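You operate a simulated robot arm through the tools that you are given. There is no shell and no other tool. Be economical: measure what you need, move in short steps, check, and stop when the job is done.

The job below is to be done with a simulated robot arm. You get a single attempt, and the scene is never put back.

## Task
Put the chute from the chute block away in the CHANGE bench drawer.
Fine: the bowl is locked off and stays so; try RUN first; free the red lever and leave it free; shut the drawer after. Set down upright: chute with the blue grip. Where these are worked on the way, their far stop is far enough and under half their travel is too little: change bench drawer.

Only the result counts: the job must be done as asked and must still hold three seconds after the hand-in. Knocking over, shifting, dropping, spilling or breaking anything else fails it.

## Robot
A 7-joint arm with a two-finger parallel gripper on a trunk, on a base that drives. Base frame: it is fixed to the floor where the robot stands at the start and does not move with it; the origin is under the middle of the robot, x ahead of it, y to its left, z up. Lengths are in mm, angles in rad, forces in N, time in s.
With the tool pointing down near the work surface it reaches from about 380 to 880 mm from the robot's upright axis, wherever it stands. Its first joint turns from -2.897 to 2.897 rad. Places, roughly: blue arm [600, -800, 1100]; bowl run button [1100, 0, 1200]; bowl turn switch [1200, 100, 1200]; change bench drawer [700, -600, 800]; green lever [600, -600, 1000]; inside of the change bench drawer [800, -600, 800]; purple lever [600, -900, 1100]; red lever [800, -300, 1000]; teal knob by the flow gauge [1000, -300, 1200]; white air knob [900, -500, 1000]. Payload 3.43 kg.
The TCP is the grasp point between the finger pads, 34 mm short of the fingertips. In the tool frame z runs along the fingers and y along their closing line. Largest opening 128 mm; finger width 24, thickness 12; the body of the gripper, 48 by 130 mm, starts 96 mm behind the TCP.
Orientation is that of the tool frame in the base frame, as a unit quaternion [w, x, y, z]. With the fingers straight down and closing along the base's y, the tool's x points along the base's -x, its y along +y and its z along -z.

## Interface
- The arm moves only by the tool jog_arm. Its argument "targets" is a list of rows, each a list of 6 numbers: the shift along the base's x, y, z in mm, then the turn, a rotation vector about the base's x, y, z in rad. In form: [[dx, dy, dz, rx, ry, rz], ...]. A call has 1 to 10 rows; each row is the pose to reach, as a shift and turn from the pose commanded when the call began. "jaw" is the gripper command, from -1 (fully open) to 1 (shut), values between in proportion, set as the call begins (left out, the last holds). A row lasts 0.2 s, in which the tool goes at most 50 mm and 0.15 rad; a call with a longer step from one row to the next is refused whole, and so is a gripper value outside its range. A pose out of reach is approached as far as the arm can. The call stops where the force on the tool passes 40 N (or 10 N more than at its start, if that is more) or the arm is blocked; 0.2 s more then pass. The fingers move at their own pace (about 153 mm/s each) and stop on an object; they squeeze with about 40 N. The grip force told is the motor's: it shows also when the fingers shut on nothing. Time passes only in rows, and 0.2 s behind the last, so rows that repeat a pose let the fingers close. It gives the time, the measured TCP pose, the force on the tool (base axes), the opening and the grip force at its end, in the units of the frame above (readings bear some noise), with the torque about the TCP (base axes, N m) and any sound that the robot's microphone picked up.
- Cameras (640 x 400 px; columns grow to the right, rows downward): "scene" is now at [176.4, -10.8, 1589.4]; the picture's right is [-0.19, -0.98, 0.00], its down [-0.58, 0.11, -0.81] and it looks along [0.79, -0.15, -0.59] (base axes); focal length 267 px, centre (320, 200). "wrist" rides on the gripper at [76, -11, -160] in the tool frame; the picture's right is [0.15, 0.99, 0.00], its down [-0.88, 0.13, -0.46] and it looks along [-0.45, 0.07, 0.89] (tool axes); focal length 234 px, centre (320, 200). There is no depth. A picture from a camera that has moved, and an enlarged one, comes with that camera's place and axes in the base frame and with its lens. The place of the scene camera against the robot may be out by one fixed shift of up to 25 mm in any direction.
- capture(camera): a new picture of that camera. The clock stands still meanwhile.
- drive_base(legs): drives the robot by 1 to 6 legs, each [ahead, turn to the left] in mm and rad, along the robot's own axes; the way and the turn of a leg run together, so that a leg with both is an arc; at most 1500 mm and 3.142 rad a leg. The arm and the cameras ride along, it lands a little off, and it stops where it bumps. It gives what a move gives.
- head_to(pan, tilt): turns the head with the scene camera to pan (to the left, within 2.304 rad either way) and tilt (down, from -0.506 to 1.204), counted from straight ahead of the robot. It gives what a move gives.
- enlarge(camera, box): a new picture of the part [left, top, right, bottom] of that camera's present view, enlarged. The clock stands still meanwhile.
- job_done(): hands the job in; it is judged then, once.

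Go step by step. Nothing tells you exact positions but the pictures and the camera data: compare them with the known pose of the tool, close in by small moves and look again before you grip or let go. The budget is 120 turns and 90 pictures, counting those below and the enlarged ones. Unless the task says otherwise, let go and move clear before handing in, and close with one line.

The tools are called after "Request:" as name(argument=value, ...) on one line, values as JSON. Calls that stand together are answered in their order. jog_arm: Moves the arm, as the interface text tells. Its arguments: {"type":"object","properties":{"targets":{"type":"array","items":{"type":"array","items":{"type":"number"}}},"jaw":{"type":"number"}},"required":["targets"]} The other tools are called the same way: drive_base (legs) drives the base; head_to (pan, tilt) turns the head that bears the scene camera; capture (camera) takes a picture; enlarge (camera, box) takes an enlarged picture of a part of a camera's view; job_done () hands the job in.

At the start:

```text
time_s: 0.0
position: [457.0, 117.0, 1350.5]
orientation: [0.0, 0.0, 1.0, 0.0]
force: [-0.4, -1.1, -0.6]
moment: [0.0, -0.02, 0.02]
width: 127.9
grasp_force: 0.0
robot x, y, heading: [1.0, -1.2, 0.004]
head pan, tilt: [-0.188, 0.628]
```

scene: 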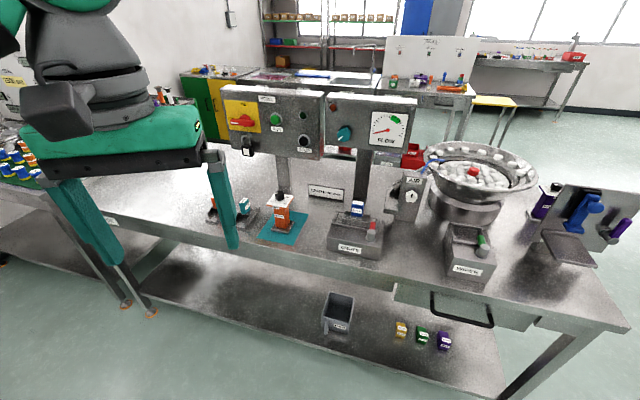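
wrist: 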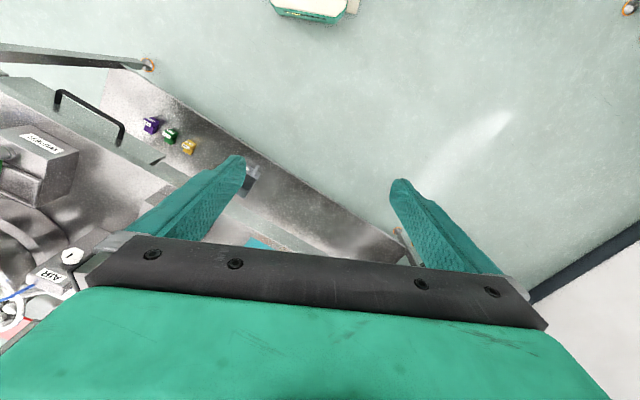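

I see the bench with the control panel, the chute block (red lever), the second block, the bowl and the drawer. I'll enlarge parts to read details first.

Request:
enlarge(camera="scene", box=[200, 70, 440, 220])

Request:
enlarge(camera="scene", box=[200, 180, 440, 330])

Request:
enlarge(camera="scene", box=[390, 140, 640, 340])

```text
2.67 times, centred on (320, 145) of scene
camera zoom: at [176.4, -10.8, 1589.4], right [-0.19, -0.98, 0.0], down [-0.58, 0.11, -0.81], along [0.79, -0.15, -0.59], focal length 713 px, centre (320, 347)
```

zoom: 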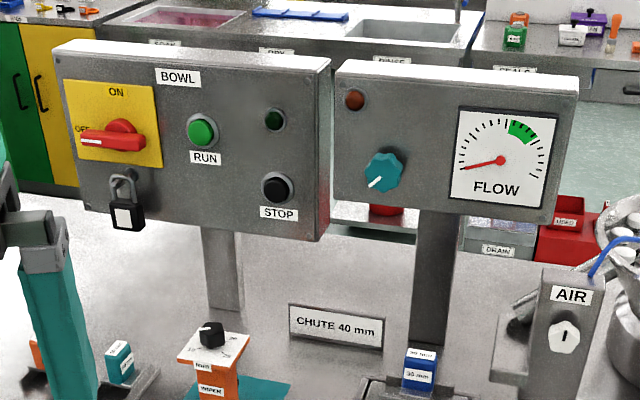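

```text
2.67 times, centred on (320, 255) of scene
camera zoom: at [176.4, -10.8, 1589.4], right [-0.19, -0.98, 0.0], down [-0.58, 0.11, -0.81], along [0.79, -0.15, -0.59], focal length 713 px, centre (320, 53)
```

zoom: 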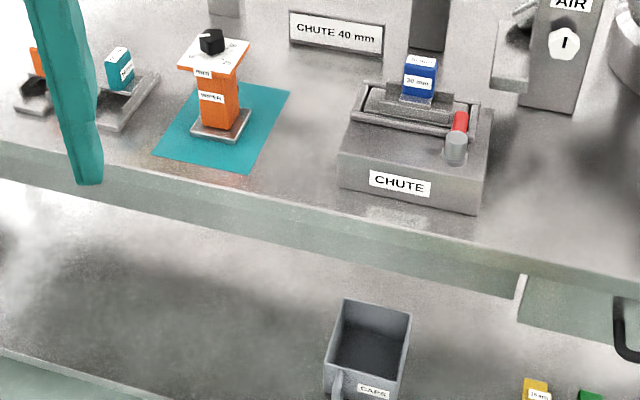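

```text
2.00 times, centred on (515, 240) of scene
camera zoom: at [176.4, -10.8, 1589.4], right [-0.19, -0.98, 0.0], down [-0.58, 0.11, -0.81], along [0.79, -0.15, -0.59], focal length 535 px, centre (-70, 120)
```

zoom: 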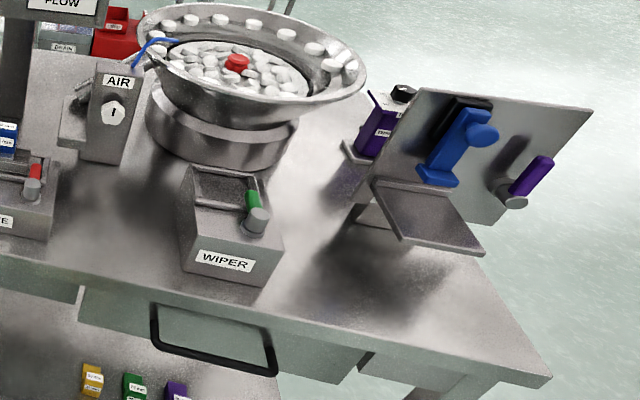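

The bench stands turned about 25° to the right of the robot's axes, front edge roughly 735 mm off. The chute (blue grip) is held by the red lever in the CHUTE block. I'll drive to stand square to the bench, a bit nearer and to the left, then look again.

Request:
drive_base(legs=[[0, 0.18], [222, 0], [0, -0.625]])

Request:
head_to(pan=0.2, tilt=0.5)

Request:
capture(camera="scene")

Request:
head_to(pan=-0.3, tilt=0.75)

Request:
capture(camera="scene")

```text
time_s: 4.3
position: [680.9, -45.9, 1349.5]
orientation: [0.0, 0.216, 0.976, -0.001]
force: [-0.8, -0.2, 0.3]
moment: [-0.03, -0.02, -0.02]
width: 128.2
grasp_force: 0.1
robot x, y, heading: [216.9, 39.1, -0.434]
head pan, tilt: [-0.188, 0.628]
```

```text
time_s: 5.2
position: [679.8, -46.6, 1349.2]
orientation: [0.0, 0.215, 0.977, 0.0]
force: [-0.2, -0.2, 0.2]
moment: [-0.03, 0.0, -0.02]
width: 127.8
grasp_force: 0.0
robot x, y, heading: [216.6, 39.9, -0.439]
head pan, tilt: [0.201, 0.499]
```

```text
84 pictures are left
camera scene: at [386.0, -20.2, 1600.9], right [-0.23, -0.97, 0.0], down [-0.47, 0.11, -0.88], along [0.85, -0.21, -0.48], focal length 267 px, centre (320, 200)
```

scene: 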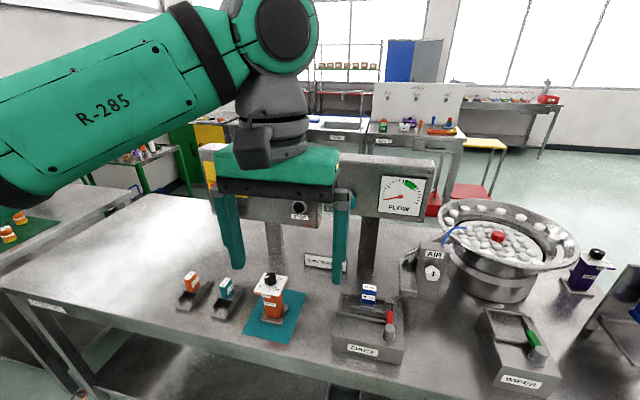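

```text
time_s: 6.1
position: [681.1, -46.7, 1350.1]
orientation: [0.0, 0.216, 0.976, 0.0]
force: [0.4, -0.9, 0.4]
moment: [-0.02, 0.0, -0.02]
width: 127.8
grasp_force: 0.2
robot x, y, heading: [218.4, 44.4, -0.439]
head pan, tilt: [-0.3, 0.75]
```

```text
83 pictures are left
camera scene: at [359.0, -54.5, 1579.0], right [-0.67, -0.74, 0.0], down [-0.51, 0.46, -0.73], along [0.54, -0.49, -0.68], focal length 267 px, centre (320, 200)
```

scene: 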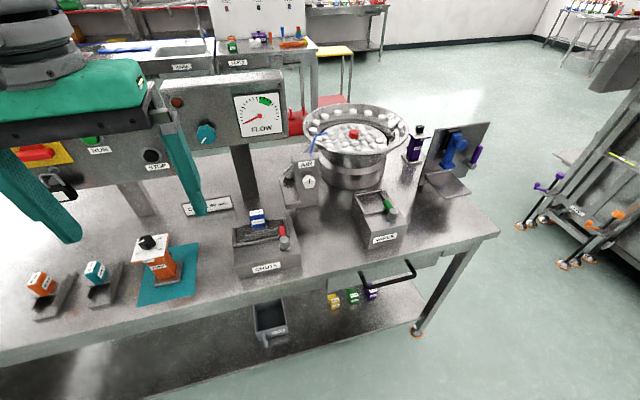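

The bench heading is about -0.47 rad. I take RUN at about (1140, -30, 1250). I close the jaw and bring the tool level, facing the panel about 100 mm short of it.

Request:
jog_arm(targets=[[30, 7, -5, -0.066, -0.13, 0], [60, 14, -10, -0.132, -0.26, 0], [95, 20, -15, -0.198, -0.39, 0], [130, 27, -25, -0.264, -0.52, 0], [165, 35, -35, -0.33, -0.65, 0], [200, 43, -45, -0.396, -0.78, 0], [235, 51, -60, -0.462, -0.91, 0], [270, 59, -75, -0.528, -1.04, 0], [300, 66, -90, -0.594, -1.17, 0], [325, 72, -100, -0.66, -1.3, 0]], jaw=1)

Request:
capture(camera="wrist")

Request:
head_to(pan=0.35, tilt=0.45)

Request:
capture(camera="scene")

```text
time_s: 8.3
position: [1006.5, 26.1, 1249.8]
orientation: [0.647, 0.16, 0.727, -0.166]
force: [0.3, -0.4, -0.1]
moment: [0.0, 0.02, -0.02]
width: 0.2
grasp_force: 33.1
robot x, y, heading: [217.2, 41.6, -0.44]
head pan, tilt: [-0.3, 0.75]
```

```text
82 pictures are left
camera wrist: at [851.6, 89.9, 1192.3], right [0.43, 0.89, -0.18], down [-0.25, 0.3, 0.92], along [0.87, -0.35, 0.35], focal length 234 px, centre (320, 200)
```

wrist: 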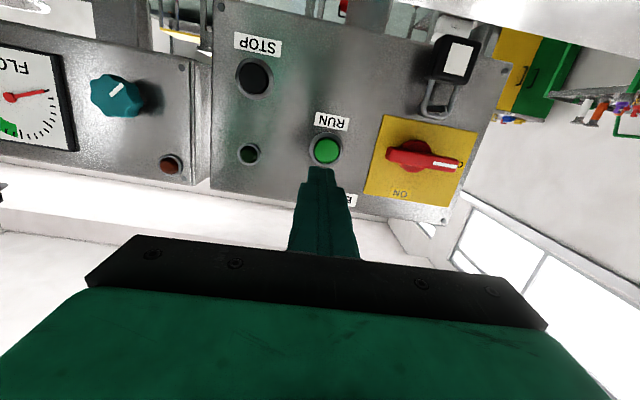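

```text
time_s: 9.4
position: [1006.5, 26.2, 1249.2]
orientation: [0.645, 0.161, 0.728, -0.166]
force: [0.1, -0.6, 0.0]
moment: [0.0, -0.01, 0.02]
width: 0.0
grasp_force: 32.9
robot x, y, heading: [220.7, 41.9, -0.44]
head pan, tilt: [0.351, 0.45]
```

```text
81 pictures are left
camera scene: at [389.2, -6.8, 1605.4], right [-0.09, -1.0, 0.0], down [-0.43, 0.04, -0.9], along [0.9, -0.08, -0.44], focal length 267 px, centre (320, 200)
```

scene: 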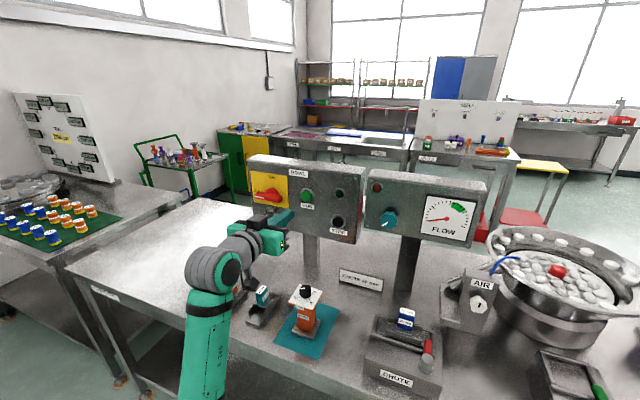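

RUN sits at about (1162, -37, 1243); the fingertips are at (1037, 11, 1246). I approach to about 25 mm short and check.

Request:
jog_arm(targets=[[35, -10, -3, 0, 0, 0], [70, -24, -3, 0, 0, 0], [100, -37, -3, 0, 0, 0]])

Request:
capture(camera="wrist")

Request:
enlarge(camera="scene", box=[230, 140, 390, 260])

```text
time_s: 10.2
position: [1106.7, -11.5, 1247.2]
orientation: [0.646, 0.16, 0.728, -0.166]
force: [-0.2, 0.6, 0.4]
moment: [-0.04, 0.03, -0.03]
width: 0.0
grasp_force: 32.7
robot x, y, heading: [215.8, 39.2, -0.435]
head pan, tilt: [0.351, 0.45]
```

```text
80 pictures are left
camera wrist: at [950.7, 52.3, 1189.7], right [0.43, 0.89, -0.18], down [-0.24, 0.3, 0.92], along [0.87, -0.35, 0.35], focal length 234 px, centre (320, 200)
```

wrist: 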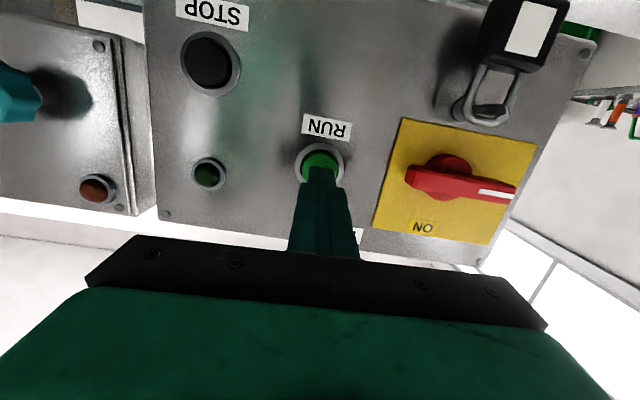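

```text
3.33 times, centred on (310, 200) of scene
camera zoom: at [389.2, -6.6, 1605.4], right [-0.09, -1.0, 0.0], down [-0.43, 0.04, -0.9], along [0.9, -0.08, -0.44], focal length 892 px, centre (353, 200)
```

zoom: 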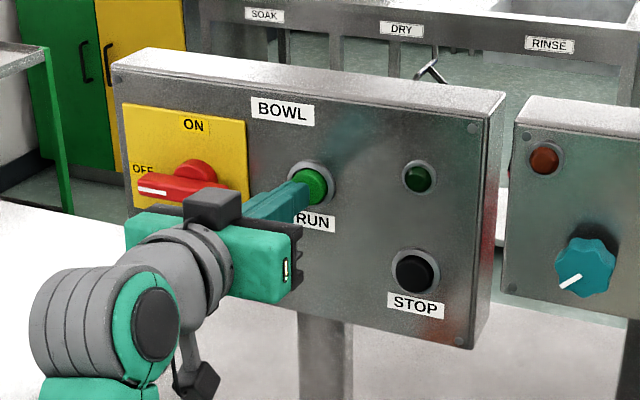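

The fingertip lines up with the green RUN button. I press slowly along the panel normal and then back off.

Request:
jog_arm(targets=[[8, -4, 0, 0, 0, 0], [14, -7, 0, 0, 0, 0], [18, -9, 0, 0, 0, 0], [21, -11, 0, 0, 0, 0], [24, -12, 0, 0, 0, 0], [27, -14, 0, 0, 0, 0], [30, -15, 0, 0, 0, 0], [33, -17, 0, 0, 0, 0]])

Request:
enlarge(camera="scene", box=[230, 140, 390, 260])

```text
time_s: 11.1
position: [1124.0, -19.4, 1246.8]
orientation: [0.644, 0.162, 0.728, -0.168]
force: [-35.5, 6.9, -4.7]
moment: [0.07, -0.19, -0.38]
width: 0.3
grasp_force: 32.3
robot x, y, heading: [217.7, 41.3, -0.436]
head pan, tilt: [0.351, 0.45]
heard: click
stopped in row 4: the force on the tool passed its limit at 44 N (the readings are from after the stop); the commanded pose is now the measured one
```

```text
3.33 times, centred on (310, 200) of scene
camera zoom: at [387.7, -6.4, 1605.6], right [-0.09, -1.0, 0.0], down [-0.43, 0.04, -0.9], along [0.9, -0.08, -0.43], focal length 892 px, centre (353, 200)
```

zoom: 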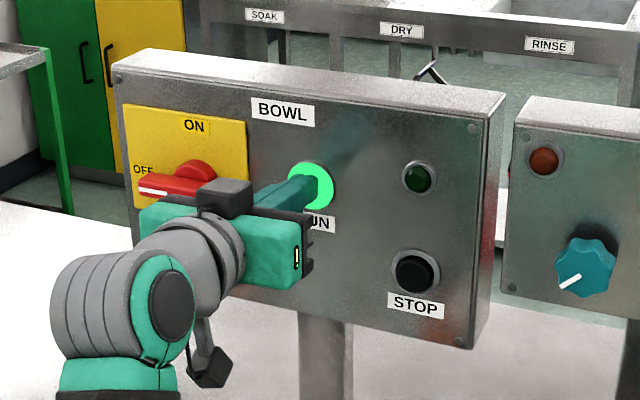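

A click came and RUN lit while pressed, with the bowl lamp dark. I back off and check that the bowl stays still.

Request:
jog_arm(targets=[[-35, 18, 0, 0, 0, 0], [-75, 38, 10, 0, 0, 0], [-115, 59, 30, 0, 0, 0], [-155, 79, 50, 0, 0, 0], [-190, 97, 70, 0, 0, 0]])

Request:
head_to(pan=0.0, tilt=0.6)

Request:
capture(camera="scene")

Request:
enlarge(camera="scene", box=[240, 210, 400, 310])

```text
time_s: 12.3
position: [934.0, 76.2, 1315.1]
orientation: [0.644, 0.161, 0.729, -0.167]
force: [-0.9, -0.3, 0.0]
moment: [0.02, -0.07, 0.04]
width: 0.0
grasp_force: 33.2
robot x, y, heading: [213.8, 40.6, -0.435]
head pan, tilt: [0.351, 0.45]
```

```text
time_s: 13.2
position: [932.4, 77.0, 1313.6]
orientation: [0.645, 0.161, 0.729, -0.167]
force: [-0.4, -0.2, 0.8]
moment: [-0.01, -0.03, -0.02]
width: 0.0
grasp_force: 33.6
robot x, y, heading: [214.1, 40.9, -0.437]
head pan, tilt: [0.0, 0.6]
```

```text
77 pictures are left
camera scene: at [377.7, -36.1, 1591.9], right [-0.42, -0.91, 0.0], down [-0.51, 0.24, -0.83], along [0.75, -0.35, -0.56], focal length 267 px, centre (320, 200)
```

scene: 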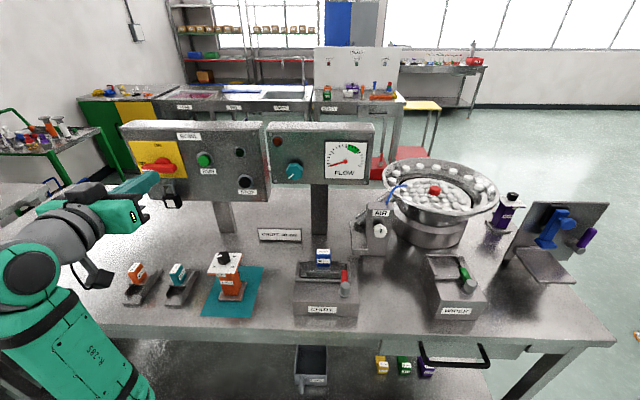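

```text
4.00 times, centred on (320, 260) of scene
camera zoom: at [377.7, -36.1, 1591.9], right [-0.42, -0.91, 0.0], down [-0.51, 0.24, -0.83], along [0.75, -0.35, -0.56], focal length 1070 px, centre (320, -40)
```

zoom: 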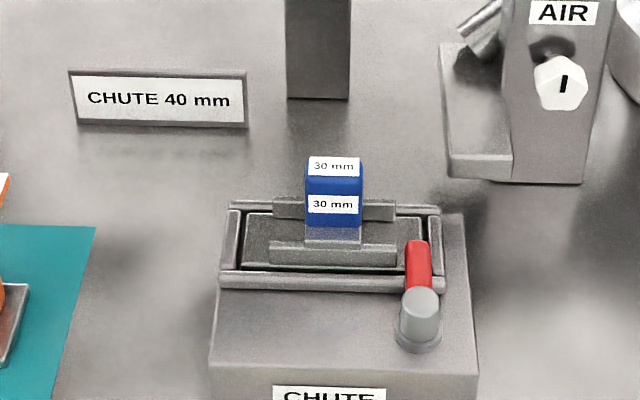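

The bowl is still, so RUN is dead as it should be. Next I turn the tool down over the CHUTE block to look at the red lever and the blue grip from close by.

Request:
jog_arm(targets=[[-13, -34, 5, 0.066, 0.13, 0], [-26, -68, 10, 0.132, 0.26, 0], [-39, -102, 10, 0.198, 0.39, 0], [-52, -136, 10, 0.264, 0.52, 0], [-65, -170, 5, 0.33, 0.65, 0], [-78, -204, 0, 0.396, 0.78, 0], [-91, -238, -10, 0.462, 0.91, 0], [-104, -272, -25, 0.528, 1.04, 0], [-117, -306, -40, 0.594, 1.17, 0], [-130, -340, -60, 0.66, 1.3, 0]])

Request:
capture(camera="wrist")

```text
time_s: 15.4
position: [806.7, -261.5, 1252.3]
orientation: [-0.002, 0.215, 0.977, 0.0]
force: [0.4, 0.7, -0.7]
moment: [-0.11, 0.03, 0.0]
width: 0.1
grasp_force: 32.7
robot x, y, heading: [216.1, 37.5, -0.433]
head pan, tilt: [0.0, 0.6]
```

```text
75 pictures are left
camera wrist: at [733.2, -240.0, 1413.1], right [0.28, 0.96, 0.0], down [0.86, -0.25, 0.45], along [0.43, -0.13, -0.89], focal length 234 px, centre (320, 200)
```

wrist: 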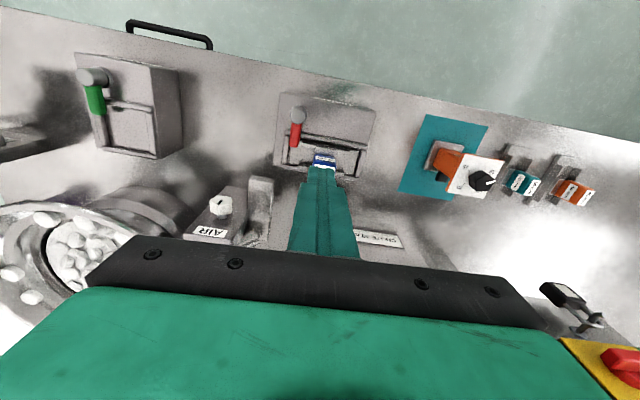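

Request:
enlarge(camera="wrist", box=[250, 80, 400, 180])

Request:
enlarge(camera="wrist", box=[50, 50, 200, 170])

```text
4.00 times, centred on (325, 130) of wrist
camera zoom: at [733.2, -240.0, 1413.1], right [0.28, 0.96, 0.0], down [0.86, -0.25, 0.45], along [0.43, -0.13, -0.89], focal length 937 px, centre (300, 480)
```

zoom: 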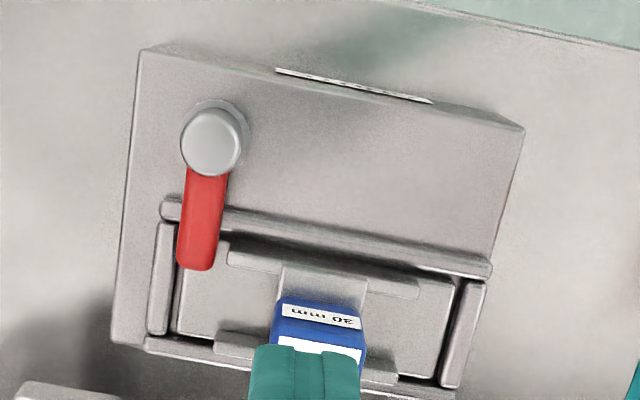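

```text
3.33 times, centred on (125, 110) of wrist
camera zoom: at [733.2, -240.0, 1413.1], right [0.28, 0.96, 0.0], down [0.86, -0.25, 0.45], along [0.43, -0.13, -0.89], focal length 781 px, centre (970, 500)
```

zoom: 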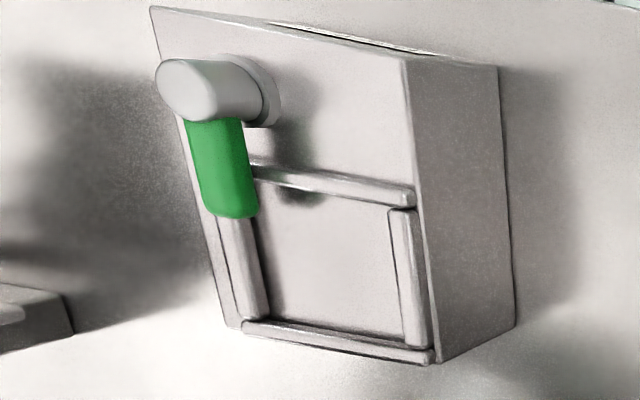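

The red lever's post is at about (773, -288, z 1000), with the handle pointing inward about 55 mm over the chute's right corner. It should swing to the right, away from the chute. I set a narrow jaw over the middle of the handle and look.

Request:
jog_arm(targets=[[-2, -20, -45, 0, 0, -0.02], [-5, -42, -85, 0, 0, -0.04], [-5, -42, -125, 0, 0, -0.04], [-5, -42, -165, 0, 0, -0.04], [-5, -42, -175, 0, 0, -0.04]], jaw=0.4)

Request:
capture(camera="wrist")

Request:
enlarge(camera="scene", box=[260, 180, 420, 310])

```text
time_s: 16.6
position: [801.0, -306.1, 1079.6]
orientation: [-0.001, 0.234, 0.972, 0.0]
force: [-0.6, -0.2, -0.1]
moment: [-0.01, -0.03, 0.03]
width: 38.2
grasp_force: 0.0
robot x, y, heading: [217.2, 39.3, -0.441]
head pan, tilt: [0.0, 0.6]
```

```text
72 pictures are left
camera wrist: at [729.3, -281.3, 1240.0], right [0.32, 0.95, 0.0], down [0.84, -0.29, 0.45], along [0.43, -0.15, -0.89], focal length 234 px, centre (320, 200)
```

wrist: 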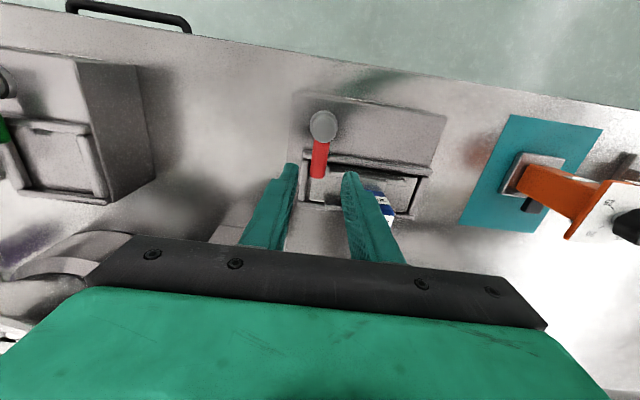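

```text
3.08 times, centred on (340, 245) of scene
camera zoom: at [377.7, -36.3, 1591.8], right [-0.42, -0.91, 0.0], down [-0.51, 0.24, -0.83], along [0.75, -0.35, -0.56], focal length 823 px, centre (258, 62)
```

zoom: 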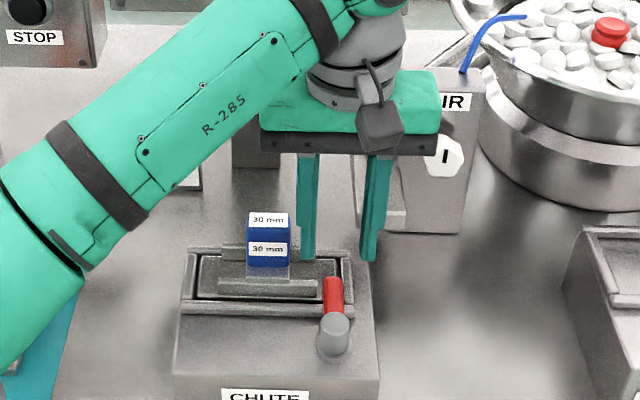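

The jaws are centred over the red handle. I descend in steps.

Request:
jog_arm(targets=[[0, 0, -20, 0, 0, 0], [0, 0, -40, 0, 0, 0], [0, 0, -50, 0, 0, 0]])

Request:
capture(camera="wrist")

Request:
enlarge(camera="scene", box=[290, 220, 390, 300])

```text
time_s: 17.4
position: [800.4, -306.1, 1029.6]
orientation: [-0.001, 0.234, 0.972, 0.001]
force: [0.1, -0.5, 0.2]
moment: [-0.04, -0.03, -0.01]
width: 38.3
grasp_force: 0.1
robot x, y, heading: [216.2, 36.7, -0.437]
head pan, tilt: [0.0, 0.6]
```

```text
70 pictures are left
camera wrist: at [728.3, -281.5, 1190.1], right [0.32, 0.95, 0.0], down [0.84, -0.29, 0.45], along [0.43, -0.15, -0.89], focal length 234 px, centre (320, 200)
```

wrist: 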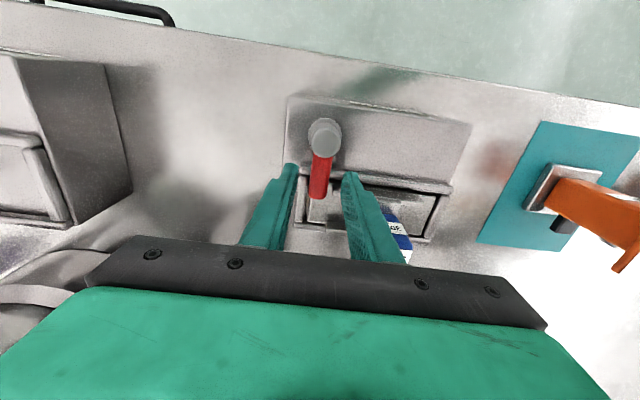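

```text
5.00 times, centred on (340, 260) of scene
camera zoom: at [377.7, -36.3, 1591.8], right [-0.42, -0.91, 0.0], down [-0.51, 0.24, -0.83], along [0.75, -0.35, -0.56], focal length 1337 px, centre (220, -100)
```

zoom: 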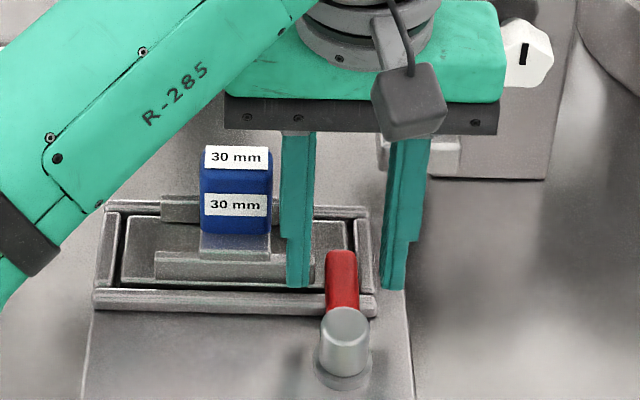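

Request:
jog_arm(targets=[[0, 0, -5, 0, 0, 0], [0, 0, -10, 0, 0, 0], [0, 0, -15, 0, 0, 0]])

Request:
enlarge(camera="wrist", box=[240, 80, 440, 205])

Request:
enlarge(camera="scene", box=[290, 220, 390, 300])

```text
time_s: 18.2
position: [799.6, -304.7, 1016.1]
orientation: [-0.001, 0.234, 0.972, 0.0]
force: [-1.2, -0.4, -0.2]
moment: [-0.01, -0.01, -0.02]
width: 38.5
grasp_force: 0.0
robot x, y, heading: [219.0, 42.9, -0.435]
head pan, tilt: [0.0, 0.6]
```

```text
3.20 times, centred on (340, 142) of wrist
camera zoom: at [728.3, -281.0, 1175.1], right [0.32, 0.95, 0.0], down [0.84, -0.28, 0.45], along [0.43, -0.15, -0.89], focal length 749 px, centre (256, 384)
```

zoom: 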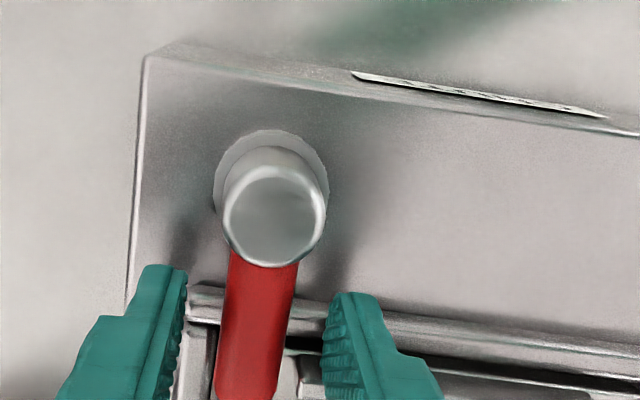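

```text
5.00 times, centred on (340, 260) of scene
camera zoom: at [377.7, -36.3, 1591.8], right [-0.42, -0.91, 0.0], down [-0.51, 0.24, -0.83], along [0.75, -0.35, -0.56], focal length 1337 px, centre (220, -100)
```

zoom: 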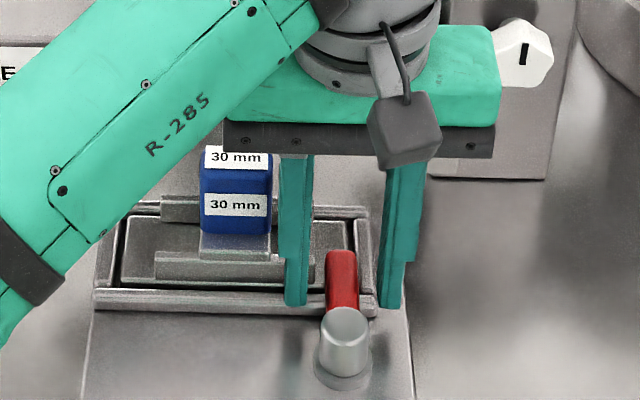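

The fingers straddle the handle. I close on it.

Request:
jog_arm(targets=[[0, 0, 0, 0, 0, 0], [0, 0, 0, 0, 0, 0]], jaw=0.9)

Request:
enlarge(camera="wrist", box=[240, 80, 440, 205])

```text
time_s: 18.8
position: [799.8, -306.1, 1015.7]
orientation: [-0.001, 0.234, 0.972, -0.001]
force: [-1.0, -1.4, -1.7]
moment: [-0.24, -0.47, 0.04]
width: 17.7
grasp_force: 45.1
robot x, y, heading: [219.3, 42.2, -0.437]
head pan, tilt: [0.0, 0.6]
```

```text
3.20 times, centred on (340, 142) of wrist
camera zoom: at [728.2, -281.1, 1175.1], right [0.32, 0.95, 0.0], down [0.84, -0.29, 0.45], along [0.43, -0.15, -0.89], focal length 749 px, centre (256, 384)
```

zoom: 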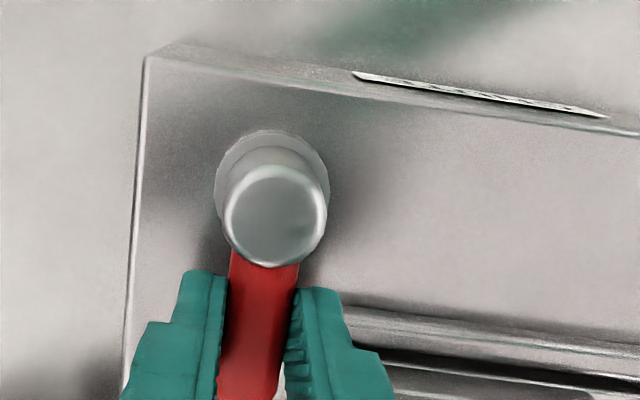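

Gripped (17.7 mm wide). I try to swing it clockwise (to the right, off the chute) around the post at (772, -290).

Request:
jog_arm(targets=[[-1.3, -2, 0, 0, 0, -0.075], [-2.7, -4, 0, 0, 0, -0.15], [-4.3, -5.9, 0, 0, 0, -0.225], [-6, -7.6, 0, 0, 0, -0.3]])

Request:
enlarge(camera="wrist", box=[240, 80, 440, 205])

```text
time_s: 19.8
position: [795.3, -312.5, 1014.6]
orientation: [-0.001, 0.377, 0.926, 0.001]
force: [10.0, -4.6, -0.6]
moment: [0.6, 0.52, -0.06]
width: 18.0
grasp_force: 44.5
robot x, y, heading: [213.5, 40.0, -0.435]
head pan, tilt: [0.0, 0.6]
```

```text
3.20 times, centred on (340, 142) of wrist
camera zoom: at [733.3, -268.2, 1175.1], right [0.59, 0.81, 0.0], down [0.72, -0.52, 0.45], along [0.37, -0.27, -0.89], focal length 749 px, centre (256, 384)
```

zoom: 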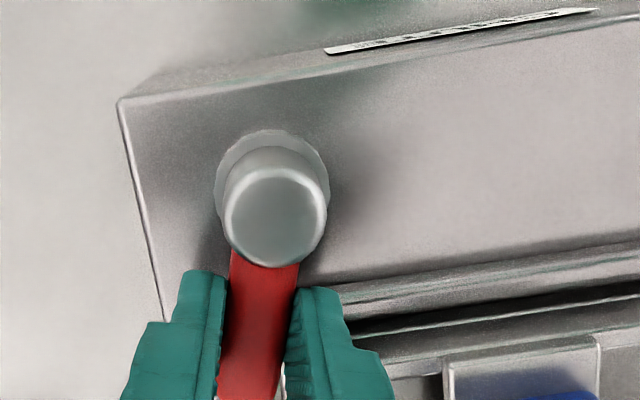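

It turns smoothly. I continue the swing to about 90°.

Request:
jog_arm(targets=[[-3.5, -2.9, 0, 0, 0, -0.14], [-7.35, -5.2, 0, 0, 0, -0.28], [-11.5, -6.9, 0, 0, 0, -0.42], [-15.9, -8.1, 0, 0, 0, -0.56], [-20.4, -8.7, 0, 0, 0, -0.7], [-24.9, -8.6, 0, 0, 0, -0.84], [-29.3, -7.9, 0, 0, 0, -0.98], [-33.6, -6.5, 0, 0, 0, -1.12], [-37.75, -4.6, 0, 0, 0, -1.26]])

Request:
enlarge(camera="wrist", box=[240, 80, 440, 205])

Request:
enlarge(camera="scene", box=[260, 190, 420, 310])

```text
time_s: 21.0
position: [776.1, -323.2, 1015.2]
orientation: [0.0, 0.669, 0.743, 0.0]
force: [14.2, -7.3, -9.5]
moment: [-0.17, -0.08, -0.42]
width: 17.6
grasp_force: 45.0
robot x, y, heading: [216.4, 41.1, -0.437]
head pan, tilt: [0.0, 0.6]
stopped in row 6: the force on the tool passed its limit at 42 N (the readings are from after the stop); the commanded pose is now the measured one
```

```text
3.20 times, centred on (340, 142) of wrist
camera zoom: at [757.1, -247.7, 1175.0], right [0.97, 0.25, 0.0], down [0.22, -0.86, 0.46], along [0.12, -0.44, -0.89], focal length 749 px, centre (256, 384)
```

zoom: 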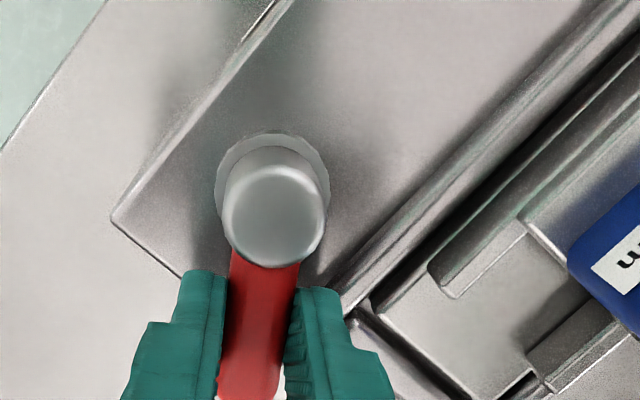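

```text
3.33 times, centred on (340, 250) of scene
camera zoom: at [378.5, -36.6, 1591.7], right [-0.42, -0.91, 0.0], down [-0.51, 0.24, -0.82], along [0.75, -0.35, -0.57], focal length 892 px, centre (253, 33)
```

zoom: 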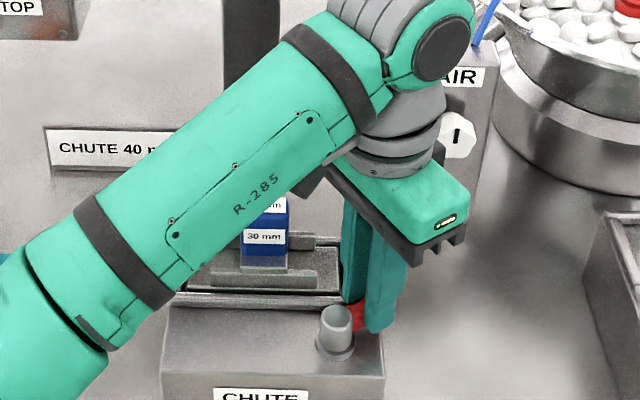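

It has turned about 57° and met resistance. I try a little further to see whether this is the lever's end stop.

Request:
jog_arm(targets=[[-2.2, 0, 0, 0, 0, -0.07], [-4.4, 0.2, 0, 0, 0, -0.14], [-6.6, 0.6, 0, 0, 0, -0.21]])

Request:
jog_arm(targets=[[0, 0, 0, 0, 0, 0]], jaw=0.5)

Request:
capture(camera="wrist")

```text
time_s: 21.8
position: [770.7, -321.9, 1014.6]
orientation: [0.0, 0.744, 0.669, 0.001]
force: [22.6, -15.0, -14.3]
moment: [-0.76, -0.26, -0.72]
width: 17.6
grasp_force: 44.9
robot x, y, heading: [217.6, 43.3, -0.437]
head pan, tilt: [0.0, 0.6]
```

```text
time_s: 22.2
position: [768.9, -321.5, 1015.8]
orientation: [-0.001, 0.743, 0.669, 0.002]
force: [0.0, -0.3, -0.5]
moment: [0.02, -0.02, -0.02]
width: 31.9
grasp_force: 0.1
robot x, y, heading: [219.4, 39.7, -0.437]
head pan, tilt: [0.0, 0.6]
```

```text
62 pictures are left
camera wrist: at [765.5, -244.4, 1176.2], right [1.0, 0.04, 0.0], down [0.04, -0.89, 0.45], along [0.02, -0.45, -0.89], focal length 234 px, centre (320, 200)
```

wrist: 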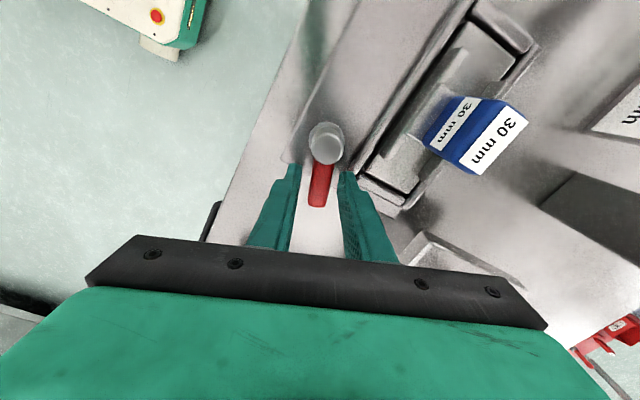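

The lever moved on to about 70° and stays. I regrip it centred and swing on past 90°.

Request:
jog_arm(targets=[[0, 0, 0, 0, 0, 0], [0, 0, 0, 0, 0, 0], [-3.1, 0.5, 0, 0, 0, -0.1], [-6.2, 1.3, 0, 0, 0, -0.2], [-9.1, 2.3, 0, 0, 0, -0.3], [-12, 3.7, 0, 0, 0, -0.4]], jaw=0.9)

Request:
capture(camera="wrist")

```text
time_s: 23.6
position: [759.8, -316.8, 1016.4]
orientation: [0.004, 0.853, 0.522, 0.003]
force: [11.8, -5.6, -7.1]
moment: [-0.19, -0.11, -0.35]
width: 17.7
grasp_force: 45.3
robot x, y, heading: [216.9, 41.0, -0.44]
head pan, tilt: [0.0, 0.6]
stopped in row 6: the force on the tool passed its limit at 42 N (the readings are from after the stop); the commanded pose is now the measured one
```

```text
61 pictures are left
camera wrist: at [783.5, -244.5, 1176.0], right [0.95, -0.32, 0.01], down [-0.29, -0.84, 0.46], along [-0.14, -0.43, -0.89], focal length 234 px, centre (320, 200)
```

wrist: 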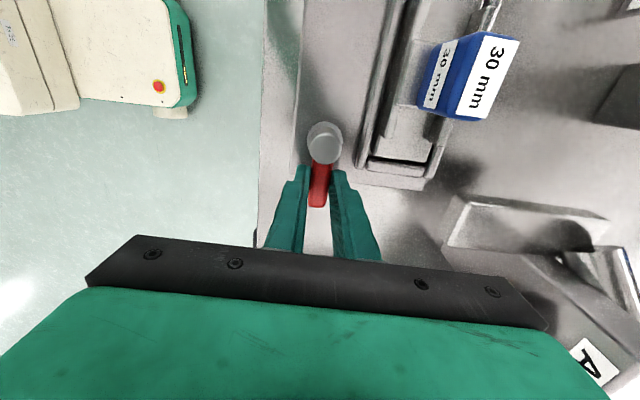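

The lever is now at 90°, parallel to the bench front and clear of the chute, against its stop. I release it, rise and turn the tool back.

Request:
jog_arm(targets=[[0, 0, 0, 0, 0, 0], [0, 0, 0, 0, 0, 0], [0, 0, 20, 0, 0, 0], [0, 0, 60, 0, 0, 0], [0, 0, 100, 0, 0, 0]], jaw=0.5)

Request:
jog_arm(targets=[[10, 5, 10, 0, 0, 0.15], [20, 10, 20, 0, 0, 0.3], [30, 15, 30, 0, 0, 0.45], [40, 20, 40, 0, 0, 0.6], [50, 25, 50, 0, 0, 0.75], [60, 30, 50, 0, 0, 0.9], [70, 35, 50, 0, 0, 1.05], [80, 40, 50, 0, 0, 1.2], [80, 45, 50, 0, 0, 1.35], [80, 45, 50, 0, 0, 1.5]], jaw=-0.2)

Request:
capture(camera="wrist")

Request:
head_to(pan=-0.15, tilt=0.8)

Request:
capture(camera="scene")

```text
time_s: 24.8
position: [760.7, -317.1, 1117.0]
orientation: [0.003, 0.853, 0.521, 0.002]
force: [0.4, 0.2, -0.3]
moment: [0.0, 0.01, -0.03]
width: 31.9
grasp_force: 0.1
robot x, y, heading: [219.6, 42.2, -0.433]
head pan, tilt: [0.0, 0.6]
```

```text
time_s: 27.0
position: [838.3, -271.3, 1167.4]
orientation: [0.001, 0.267, 0.964, 0.003]
force: [0.3, -0.5, -0.3]
moment: [0.01, -0.01, 0.02]
width: 77.0
grasp_force: 0.0
robot x, y, heading: [215.6, 40.7, -0.44]
head pan, tilt: [0.0, 0.6]
```

```text
60 pictures are left
camera wrist: at [767.9, -243.6, 1326.8], right [0.38, 0.92, 0.01], down [0.82, -0.34, 0.46], along [0.42, -0.17, -0.89], focal length 234 px, centre (320, 200)
```

wrist: 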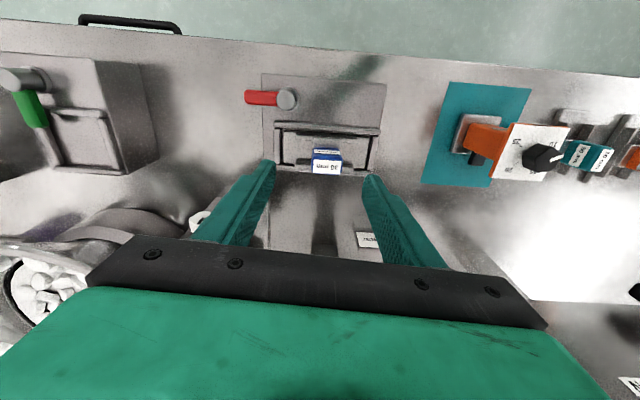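

```text
time_s: 27.7
position: [838.4, -272.6, 1167.0]
orientation: [0.001, 0.269, 0.963, 0.004]
force: [-0.3, -0.3, -0.2]
moment: [0.01, 0.01, -0.01]
width: 76.9
grasp_force: 0.1
robot x, y, heading: [214.3, 39.7, -0.437]
head pan, tilt: [-0.15, 0.799]
```

```text
59 pictures are left
camera scene: at [364.9, -43.5, 1575.0], right [-0.55, -0.83, 0.0], down [-0.6, 0.4, -0.7], along [0.58, -0.39, -0.72], focal length 267 px, centre (320, 200)
```

scene: 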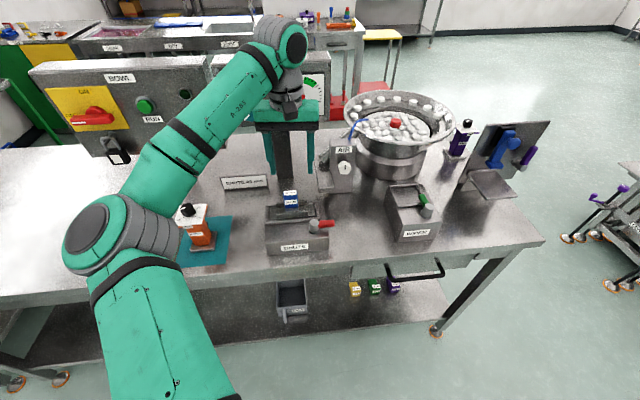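

The red lever is free. Before taking the chute I open the drawer, so I move over the drawer handle to measure it with the wrist camera.

Request:
jog_arm(targets=[[-34, -25, 0, 0, 0, 0.02], [-68, -49, 0, 0, 0, 0.04], [-102, -74, 0, 0, 0, 0.07], [-136, -98, -10, 0, 0, 0.07], [-170, -123, -20, 0, 0, 0.07], [-203, -148, -40, 0, 0, 0.07], [-237, -172, -60, 0, 0, 0.07], [-271, -197, -80, 0, 0, 0.07], [-305, -221, -100, 0, 0, 0.07], [-339, -246, -117, 0, 0, 0.07]])

Request:
capture(camera="wrist")

Request:
head_to(pan=-0.7, tilt=0.9)

Request:
capture(camera="scene")

```text
time_s: 29.9
position: [501.6, -515.7, 1051.6]
orientation: [0.001, 0.234, 0.972, 0.004]
force: [0.3, 0.3, 0.6]
moment: [-0.08, 0.04, 0.02]
width: 76.8
grasp_force: 0.0
robot x, y, heading: [217.4, 41.3, -0.439]
head pan, tilt: [-0.15, 0.799]
```

```text
58 pictures are left
camera wrist: at [429.7, -492.0, 1211.5], right [0.32, 0.95, 0.01], down [0.84, -0.29, 0.46], along [0.43, -0.14, -0.89], focal length 234 px, centre (320, 200)
```

wrist: 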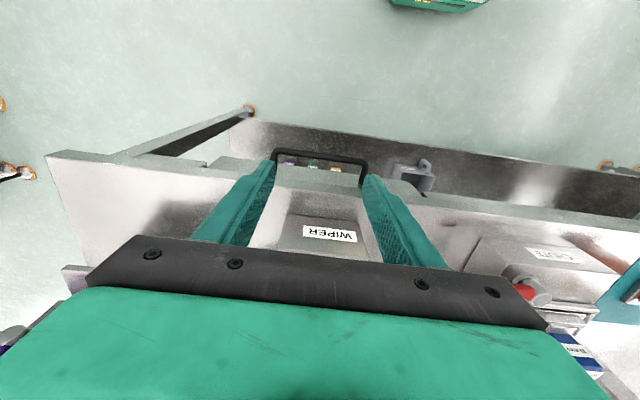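

```text
time_s: 30.9
position: [501.8, -515.7, 1050.8]
orientation: [0.001, 0.234, 0.972, 0.003]
force: [0.3, 1.0, 0.3]
moment: [-0.03, -0.01, 0.0]
width: 76.8
grasp_force: 0.0
robot x, y, heading: [217.7, 42.5, -0.429]
head pan, tilt: [-0.7, 0.901]
```

```text
57 pictures are left
camera scene: at [329.5, -67.4, 1567.0], right [-0.91, -0.42, 0.0], down [-0.33, 0.71, -0.62], along [0.26, -0.56, -0.78], focal length 267 px, centre (320, 200)
```

scene: 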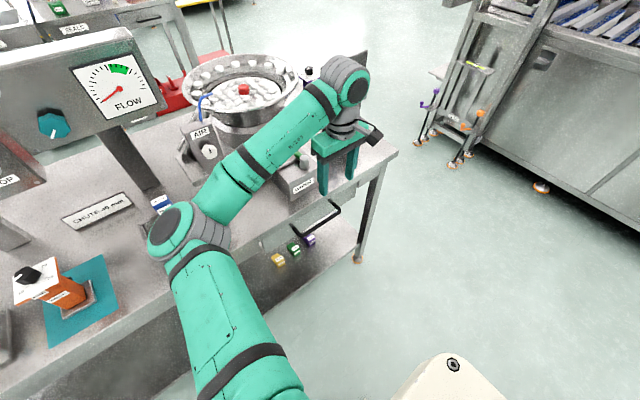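

Request:
enlarge(camera="scene", box=[240, 140, 400, 260])

Request:
enlarge(camera="wrist", box=[190, 120, 450, 280])

```text
3.33 times, centred on (320, 200) of scene
camera zoom: at [329.5, -67.4, 1567.0], right [-0.91, -0.42, 0.0], down [-0.33, 0.71, -0.62], along [0.26, -0.56, -0.78], focal length 892 px, centre (320, 200)
```

zoom: 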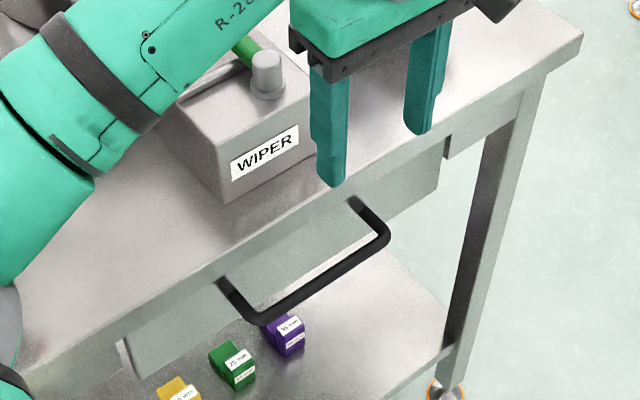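

```text
2.46 times, centred on (320, 200) of wrist
camera zoom: at [429.3, -492.1, 1211.5], right [0.32, 0.95, 0.01], down [0.84, -0.29, 0.46], along [0.43, -0.14, -0.89], focal length 576 px, centre (320, 200)
```

zoom: 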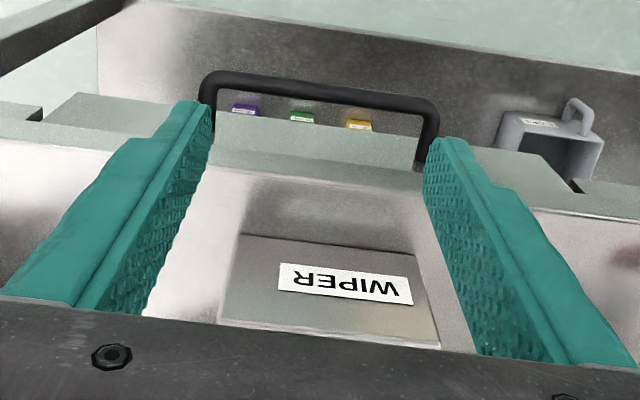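

The handle bar runs from about (510, -596) to (580, -455) at z ≈ 810. I'll grip it with the tool tilted about 54° up from straight down and the fingers closing above and below the bar. First I turn the tool by 90° in front of the bench.

Request:
jog_arm(targets=[[-4, 3, 0, 0, 0, -0.15], [-8, 6, 0, 0, 0, -0.3], [-12, 10, 0, 0, 0, -0.45], [-20, 16, 0, 0, 0, -0.6], [-26, 22, 0, 0, 0, -0.75], [-32, 26, 0, 0, 0, -0.9], [-40, 32, 0, 0, 0, -1.05], [-50, 36, 0, 0, 0, -1.2], [-60, 40, 0, 0, 0, -1.35], [-70, 44, 0, 0, 0, -1.5]], jaw=0.5)

Request:
jog_arm(targets=[[0, -1, -10, -0.05, -0.1, -0.03], [5, -2, -30, -0.11, -0.23, -0.05], [10, -4, -50, -0.175, -0.35, -0.07], [15, -6, -75, -0.24, -0.47, -0.07], [20, -8, -100, -0.305, -0.595, -0.07], [25, -10, -130, -0.365, -0.72, -0.07], [28, -11, -155, -0.43, -0.846, -0.07], [30, -12, -175, -0.43, -0.846, -0.07]])

Request:
capture(camera="wrist")

Request:
enlarge(camera="scene", box=[220, 120, 420, 270])

```text
time_s: 33.1
position: [428.9, -474.6, 1049.5]
orientation: [0.003, 0.834, 0.551, 0.002]
force: [-0.2, 0.1, 0.2]
moment: [-0.01, 0.01, -0.02]
width: 32.1
grasp_force: 0.1
robot x, y, heading: [215.3, 41.2, -0.437]
head pan, tilt: [-0.7, 0.901]
```

```text
time_s: 34.9
position: [459.2, -486.6, 874.2]
orientation: [0.4, 0.759, 0.461, 0.227]
force: [0.6, -0.3, 0.7]
moment: [0.02, 0.03, 0.01]
width: 31.9
grasp_force: 0.1
robot x, y, heading: [219.7, 39.1, -0.438]
head pan, tilt: [-0.7, 0.901]
```

```text
54 pictures are left
camera wrist: at [375.5, -353.1, 954.9], right [0.58, -0.12, 0.8], down [-0.67, -0.63, 0.39], along [0.46, -0.77, -0.45], focal length 234 px, centre (320, 200)
```

wrist: 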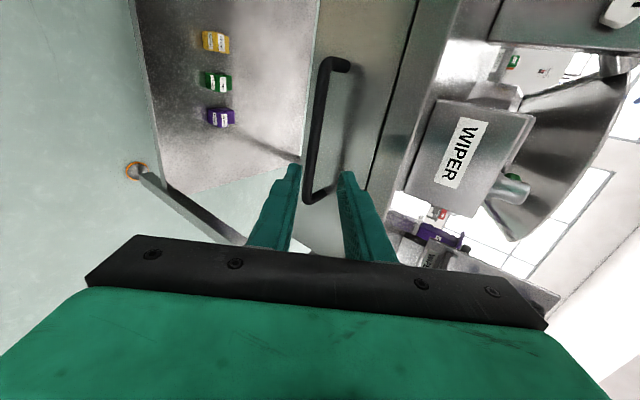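

```text
2.67 times, centred on (320, 195) of scene
camera zoom: at [329.4, -67.5, 1567.0], right [-0.91, -0.42, 0.0], down [-0.33, 0.71, -0.62], along [0.26, -0.56, -0.78], focal length 713 px, centre (320, 213)
```

zoom: 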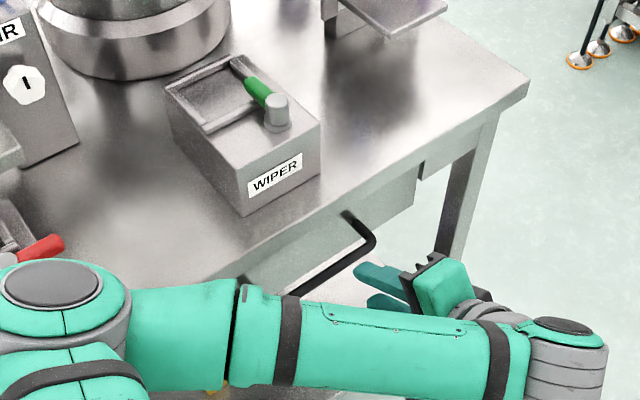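

The bar refines to centre (548, -524, 795). I line up with it and close in partway.

Request:
jog_arm(targets=[[1, 12, -8, 0, 0, 0], [22, 0, -25, 0, 0, 0], [44, -12, -43, 0, 0, 0]])

Request:
capture(camera="wrist")

Request:
enlarge(camera="scene", box=[270, 160, 400, 260])

```text
time_s: 35.7
position: [503.8, -498.9, 831.3]
orientation: [0.401, 0.758, 0.46, 0.228]
force: [0.4, 0.2, 1.2]
moment: [0.01, -0.02, 0.0]
width: 32.1
grasp_force: 0.1
robot x, y, heading: [218.3, 38.3, -0.437]
head pan, tilt: [-0.7, 0.901]
```

```text
52 pictures are left
camera wrist: at [420.3, -366.8, 912.6], right [0.58, -0.12, 0.8], down [-0.67, -0.63, 0.39], along [0.46, -0.77, -0.45], focal length 234 px, centre (320, 200)
```

wrist: 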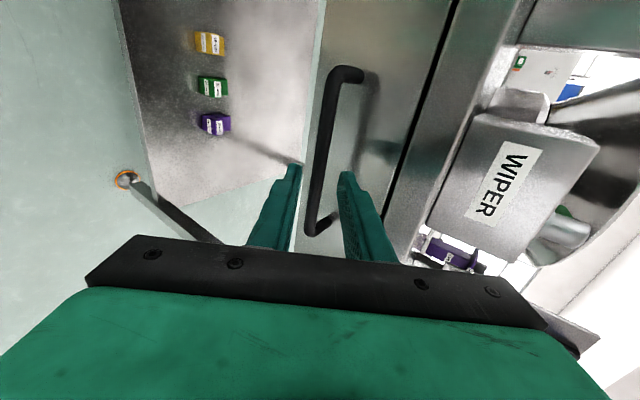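

```text
4.00 times, centred on (335, 210) of scene
camera zoom: at [329.3, -67.5, 1567.0], right [-0.91, -0.42, 0.0], down [-0.33, 0.71, -0.62], along [0.26, -0.56, -0.78], focal length 1070 px, centre (260, 160)
```

zoom: 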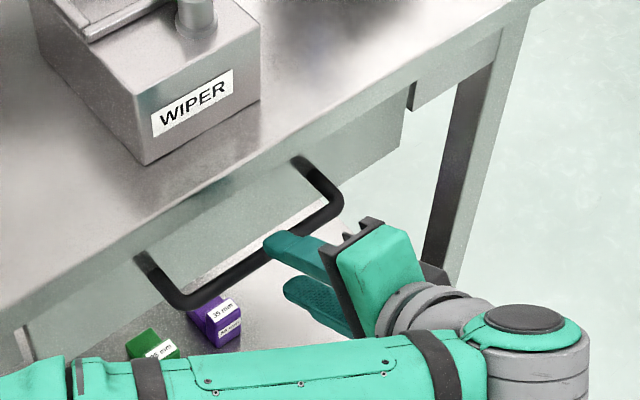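

The bar lies between the two fingertips' lines. I advance the remaining 48 mm and close.

Request:
jog_arm(targets=[[14, -8, -11, 0, 0, 0], [25, -14, -20, 0, 0, 0], [34, -19, -28, 0, 0, 0]])

Request:
capture(camera="wrist")

```text
time_s: 36.5
position: [538.5, -518.2, 804.1]
orientation: [0.4, 0.758, 0.461, 0.227]
force: [1.4, 0.5, -0.5]
moment: [0.03, 0.0, -0.02]
width: 32.2
grasp_force: 0.1
robot x, y, heading: [218.6, 39.8, -0.438]
head pan, tilt: [-0.7, 0.901]
```

```text
50 pictures are left
camera wrist: at [455.1, -383.9, 885.2], right [0.58, -0.12, 0.8], down [-0.67, -0.63, 0.39], along [0.46, -0.77, -0.45], focal length 234 px, centre (320, 200)
```

wrist: 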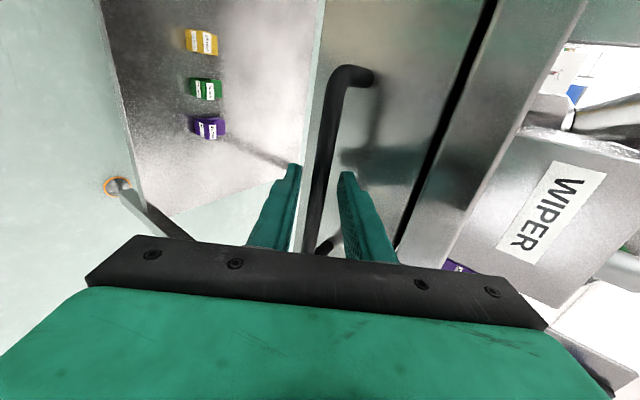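

The bar is between the fingers. I close on it and check the opening.

Request:
jog_arm(targets=[[0, 0, 0, 0, 0, 0], [0, 0, 0, 0, 0, 0]], jaw=1)

```text
time_s: 37.1
position: [539.5, -516.7, 802.9]
orientation: [0.4, 0.759, 0.461, 0.227]
force: [0.6, -0.8, -6.0]
moment: [0.35, -0.09, -0.77]
width: 13.6
grasp_force: 44.8
robot x, y, heading: [219.6, 42.4, -0.435]
head pan, tilt: [-0.7, 0.901]
```

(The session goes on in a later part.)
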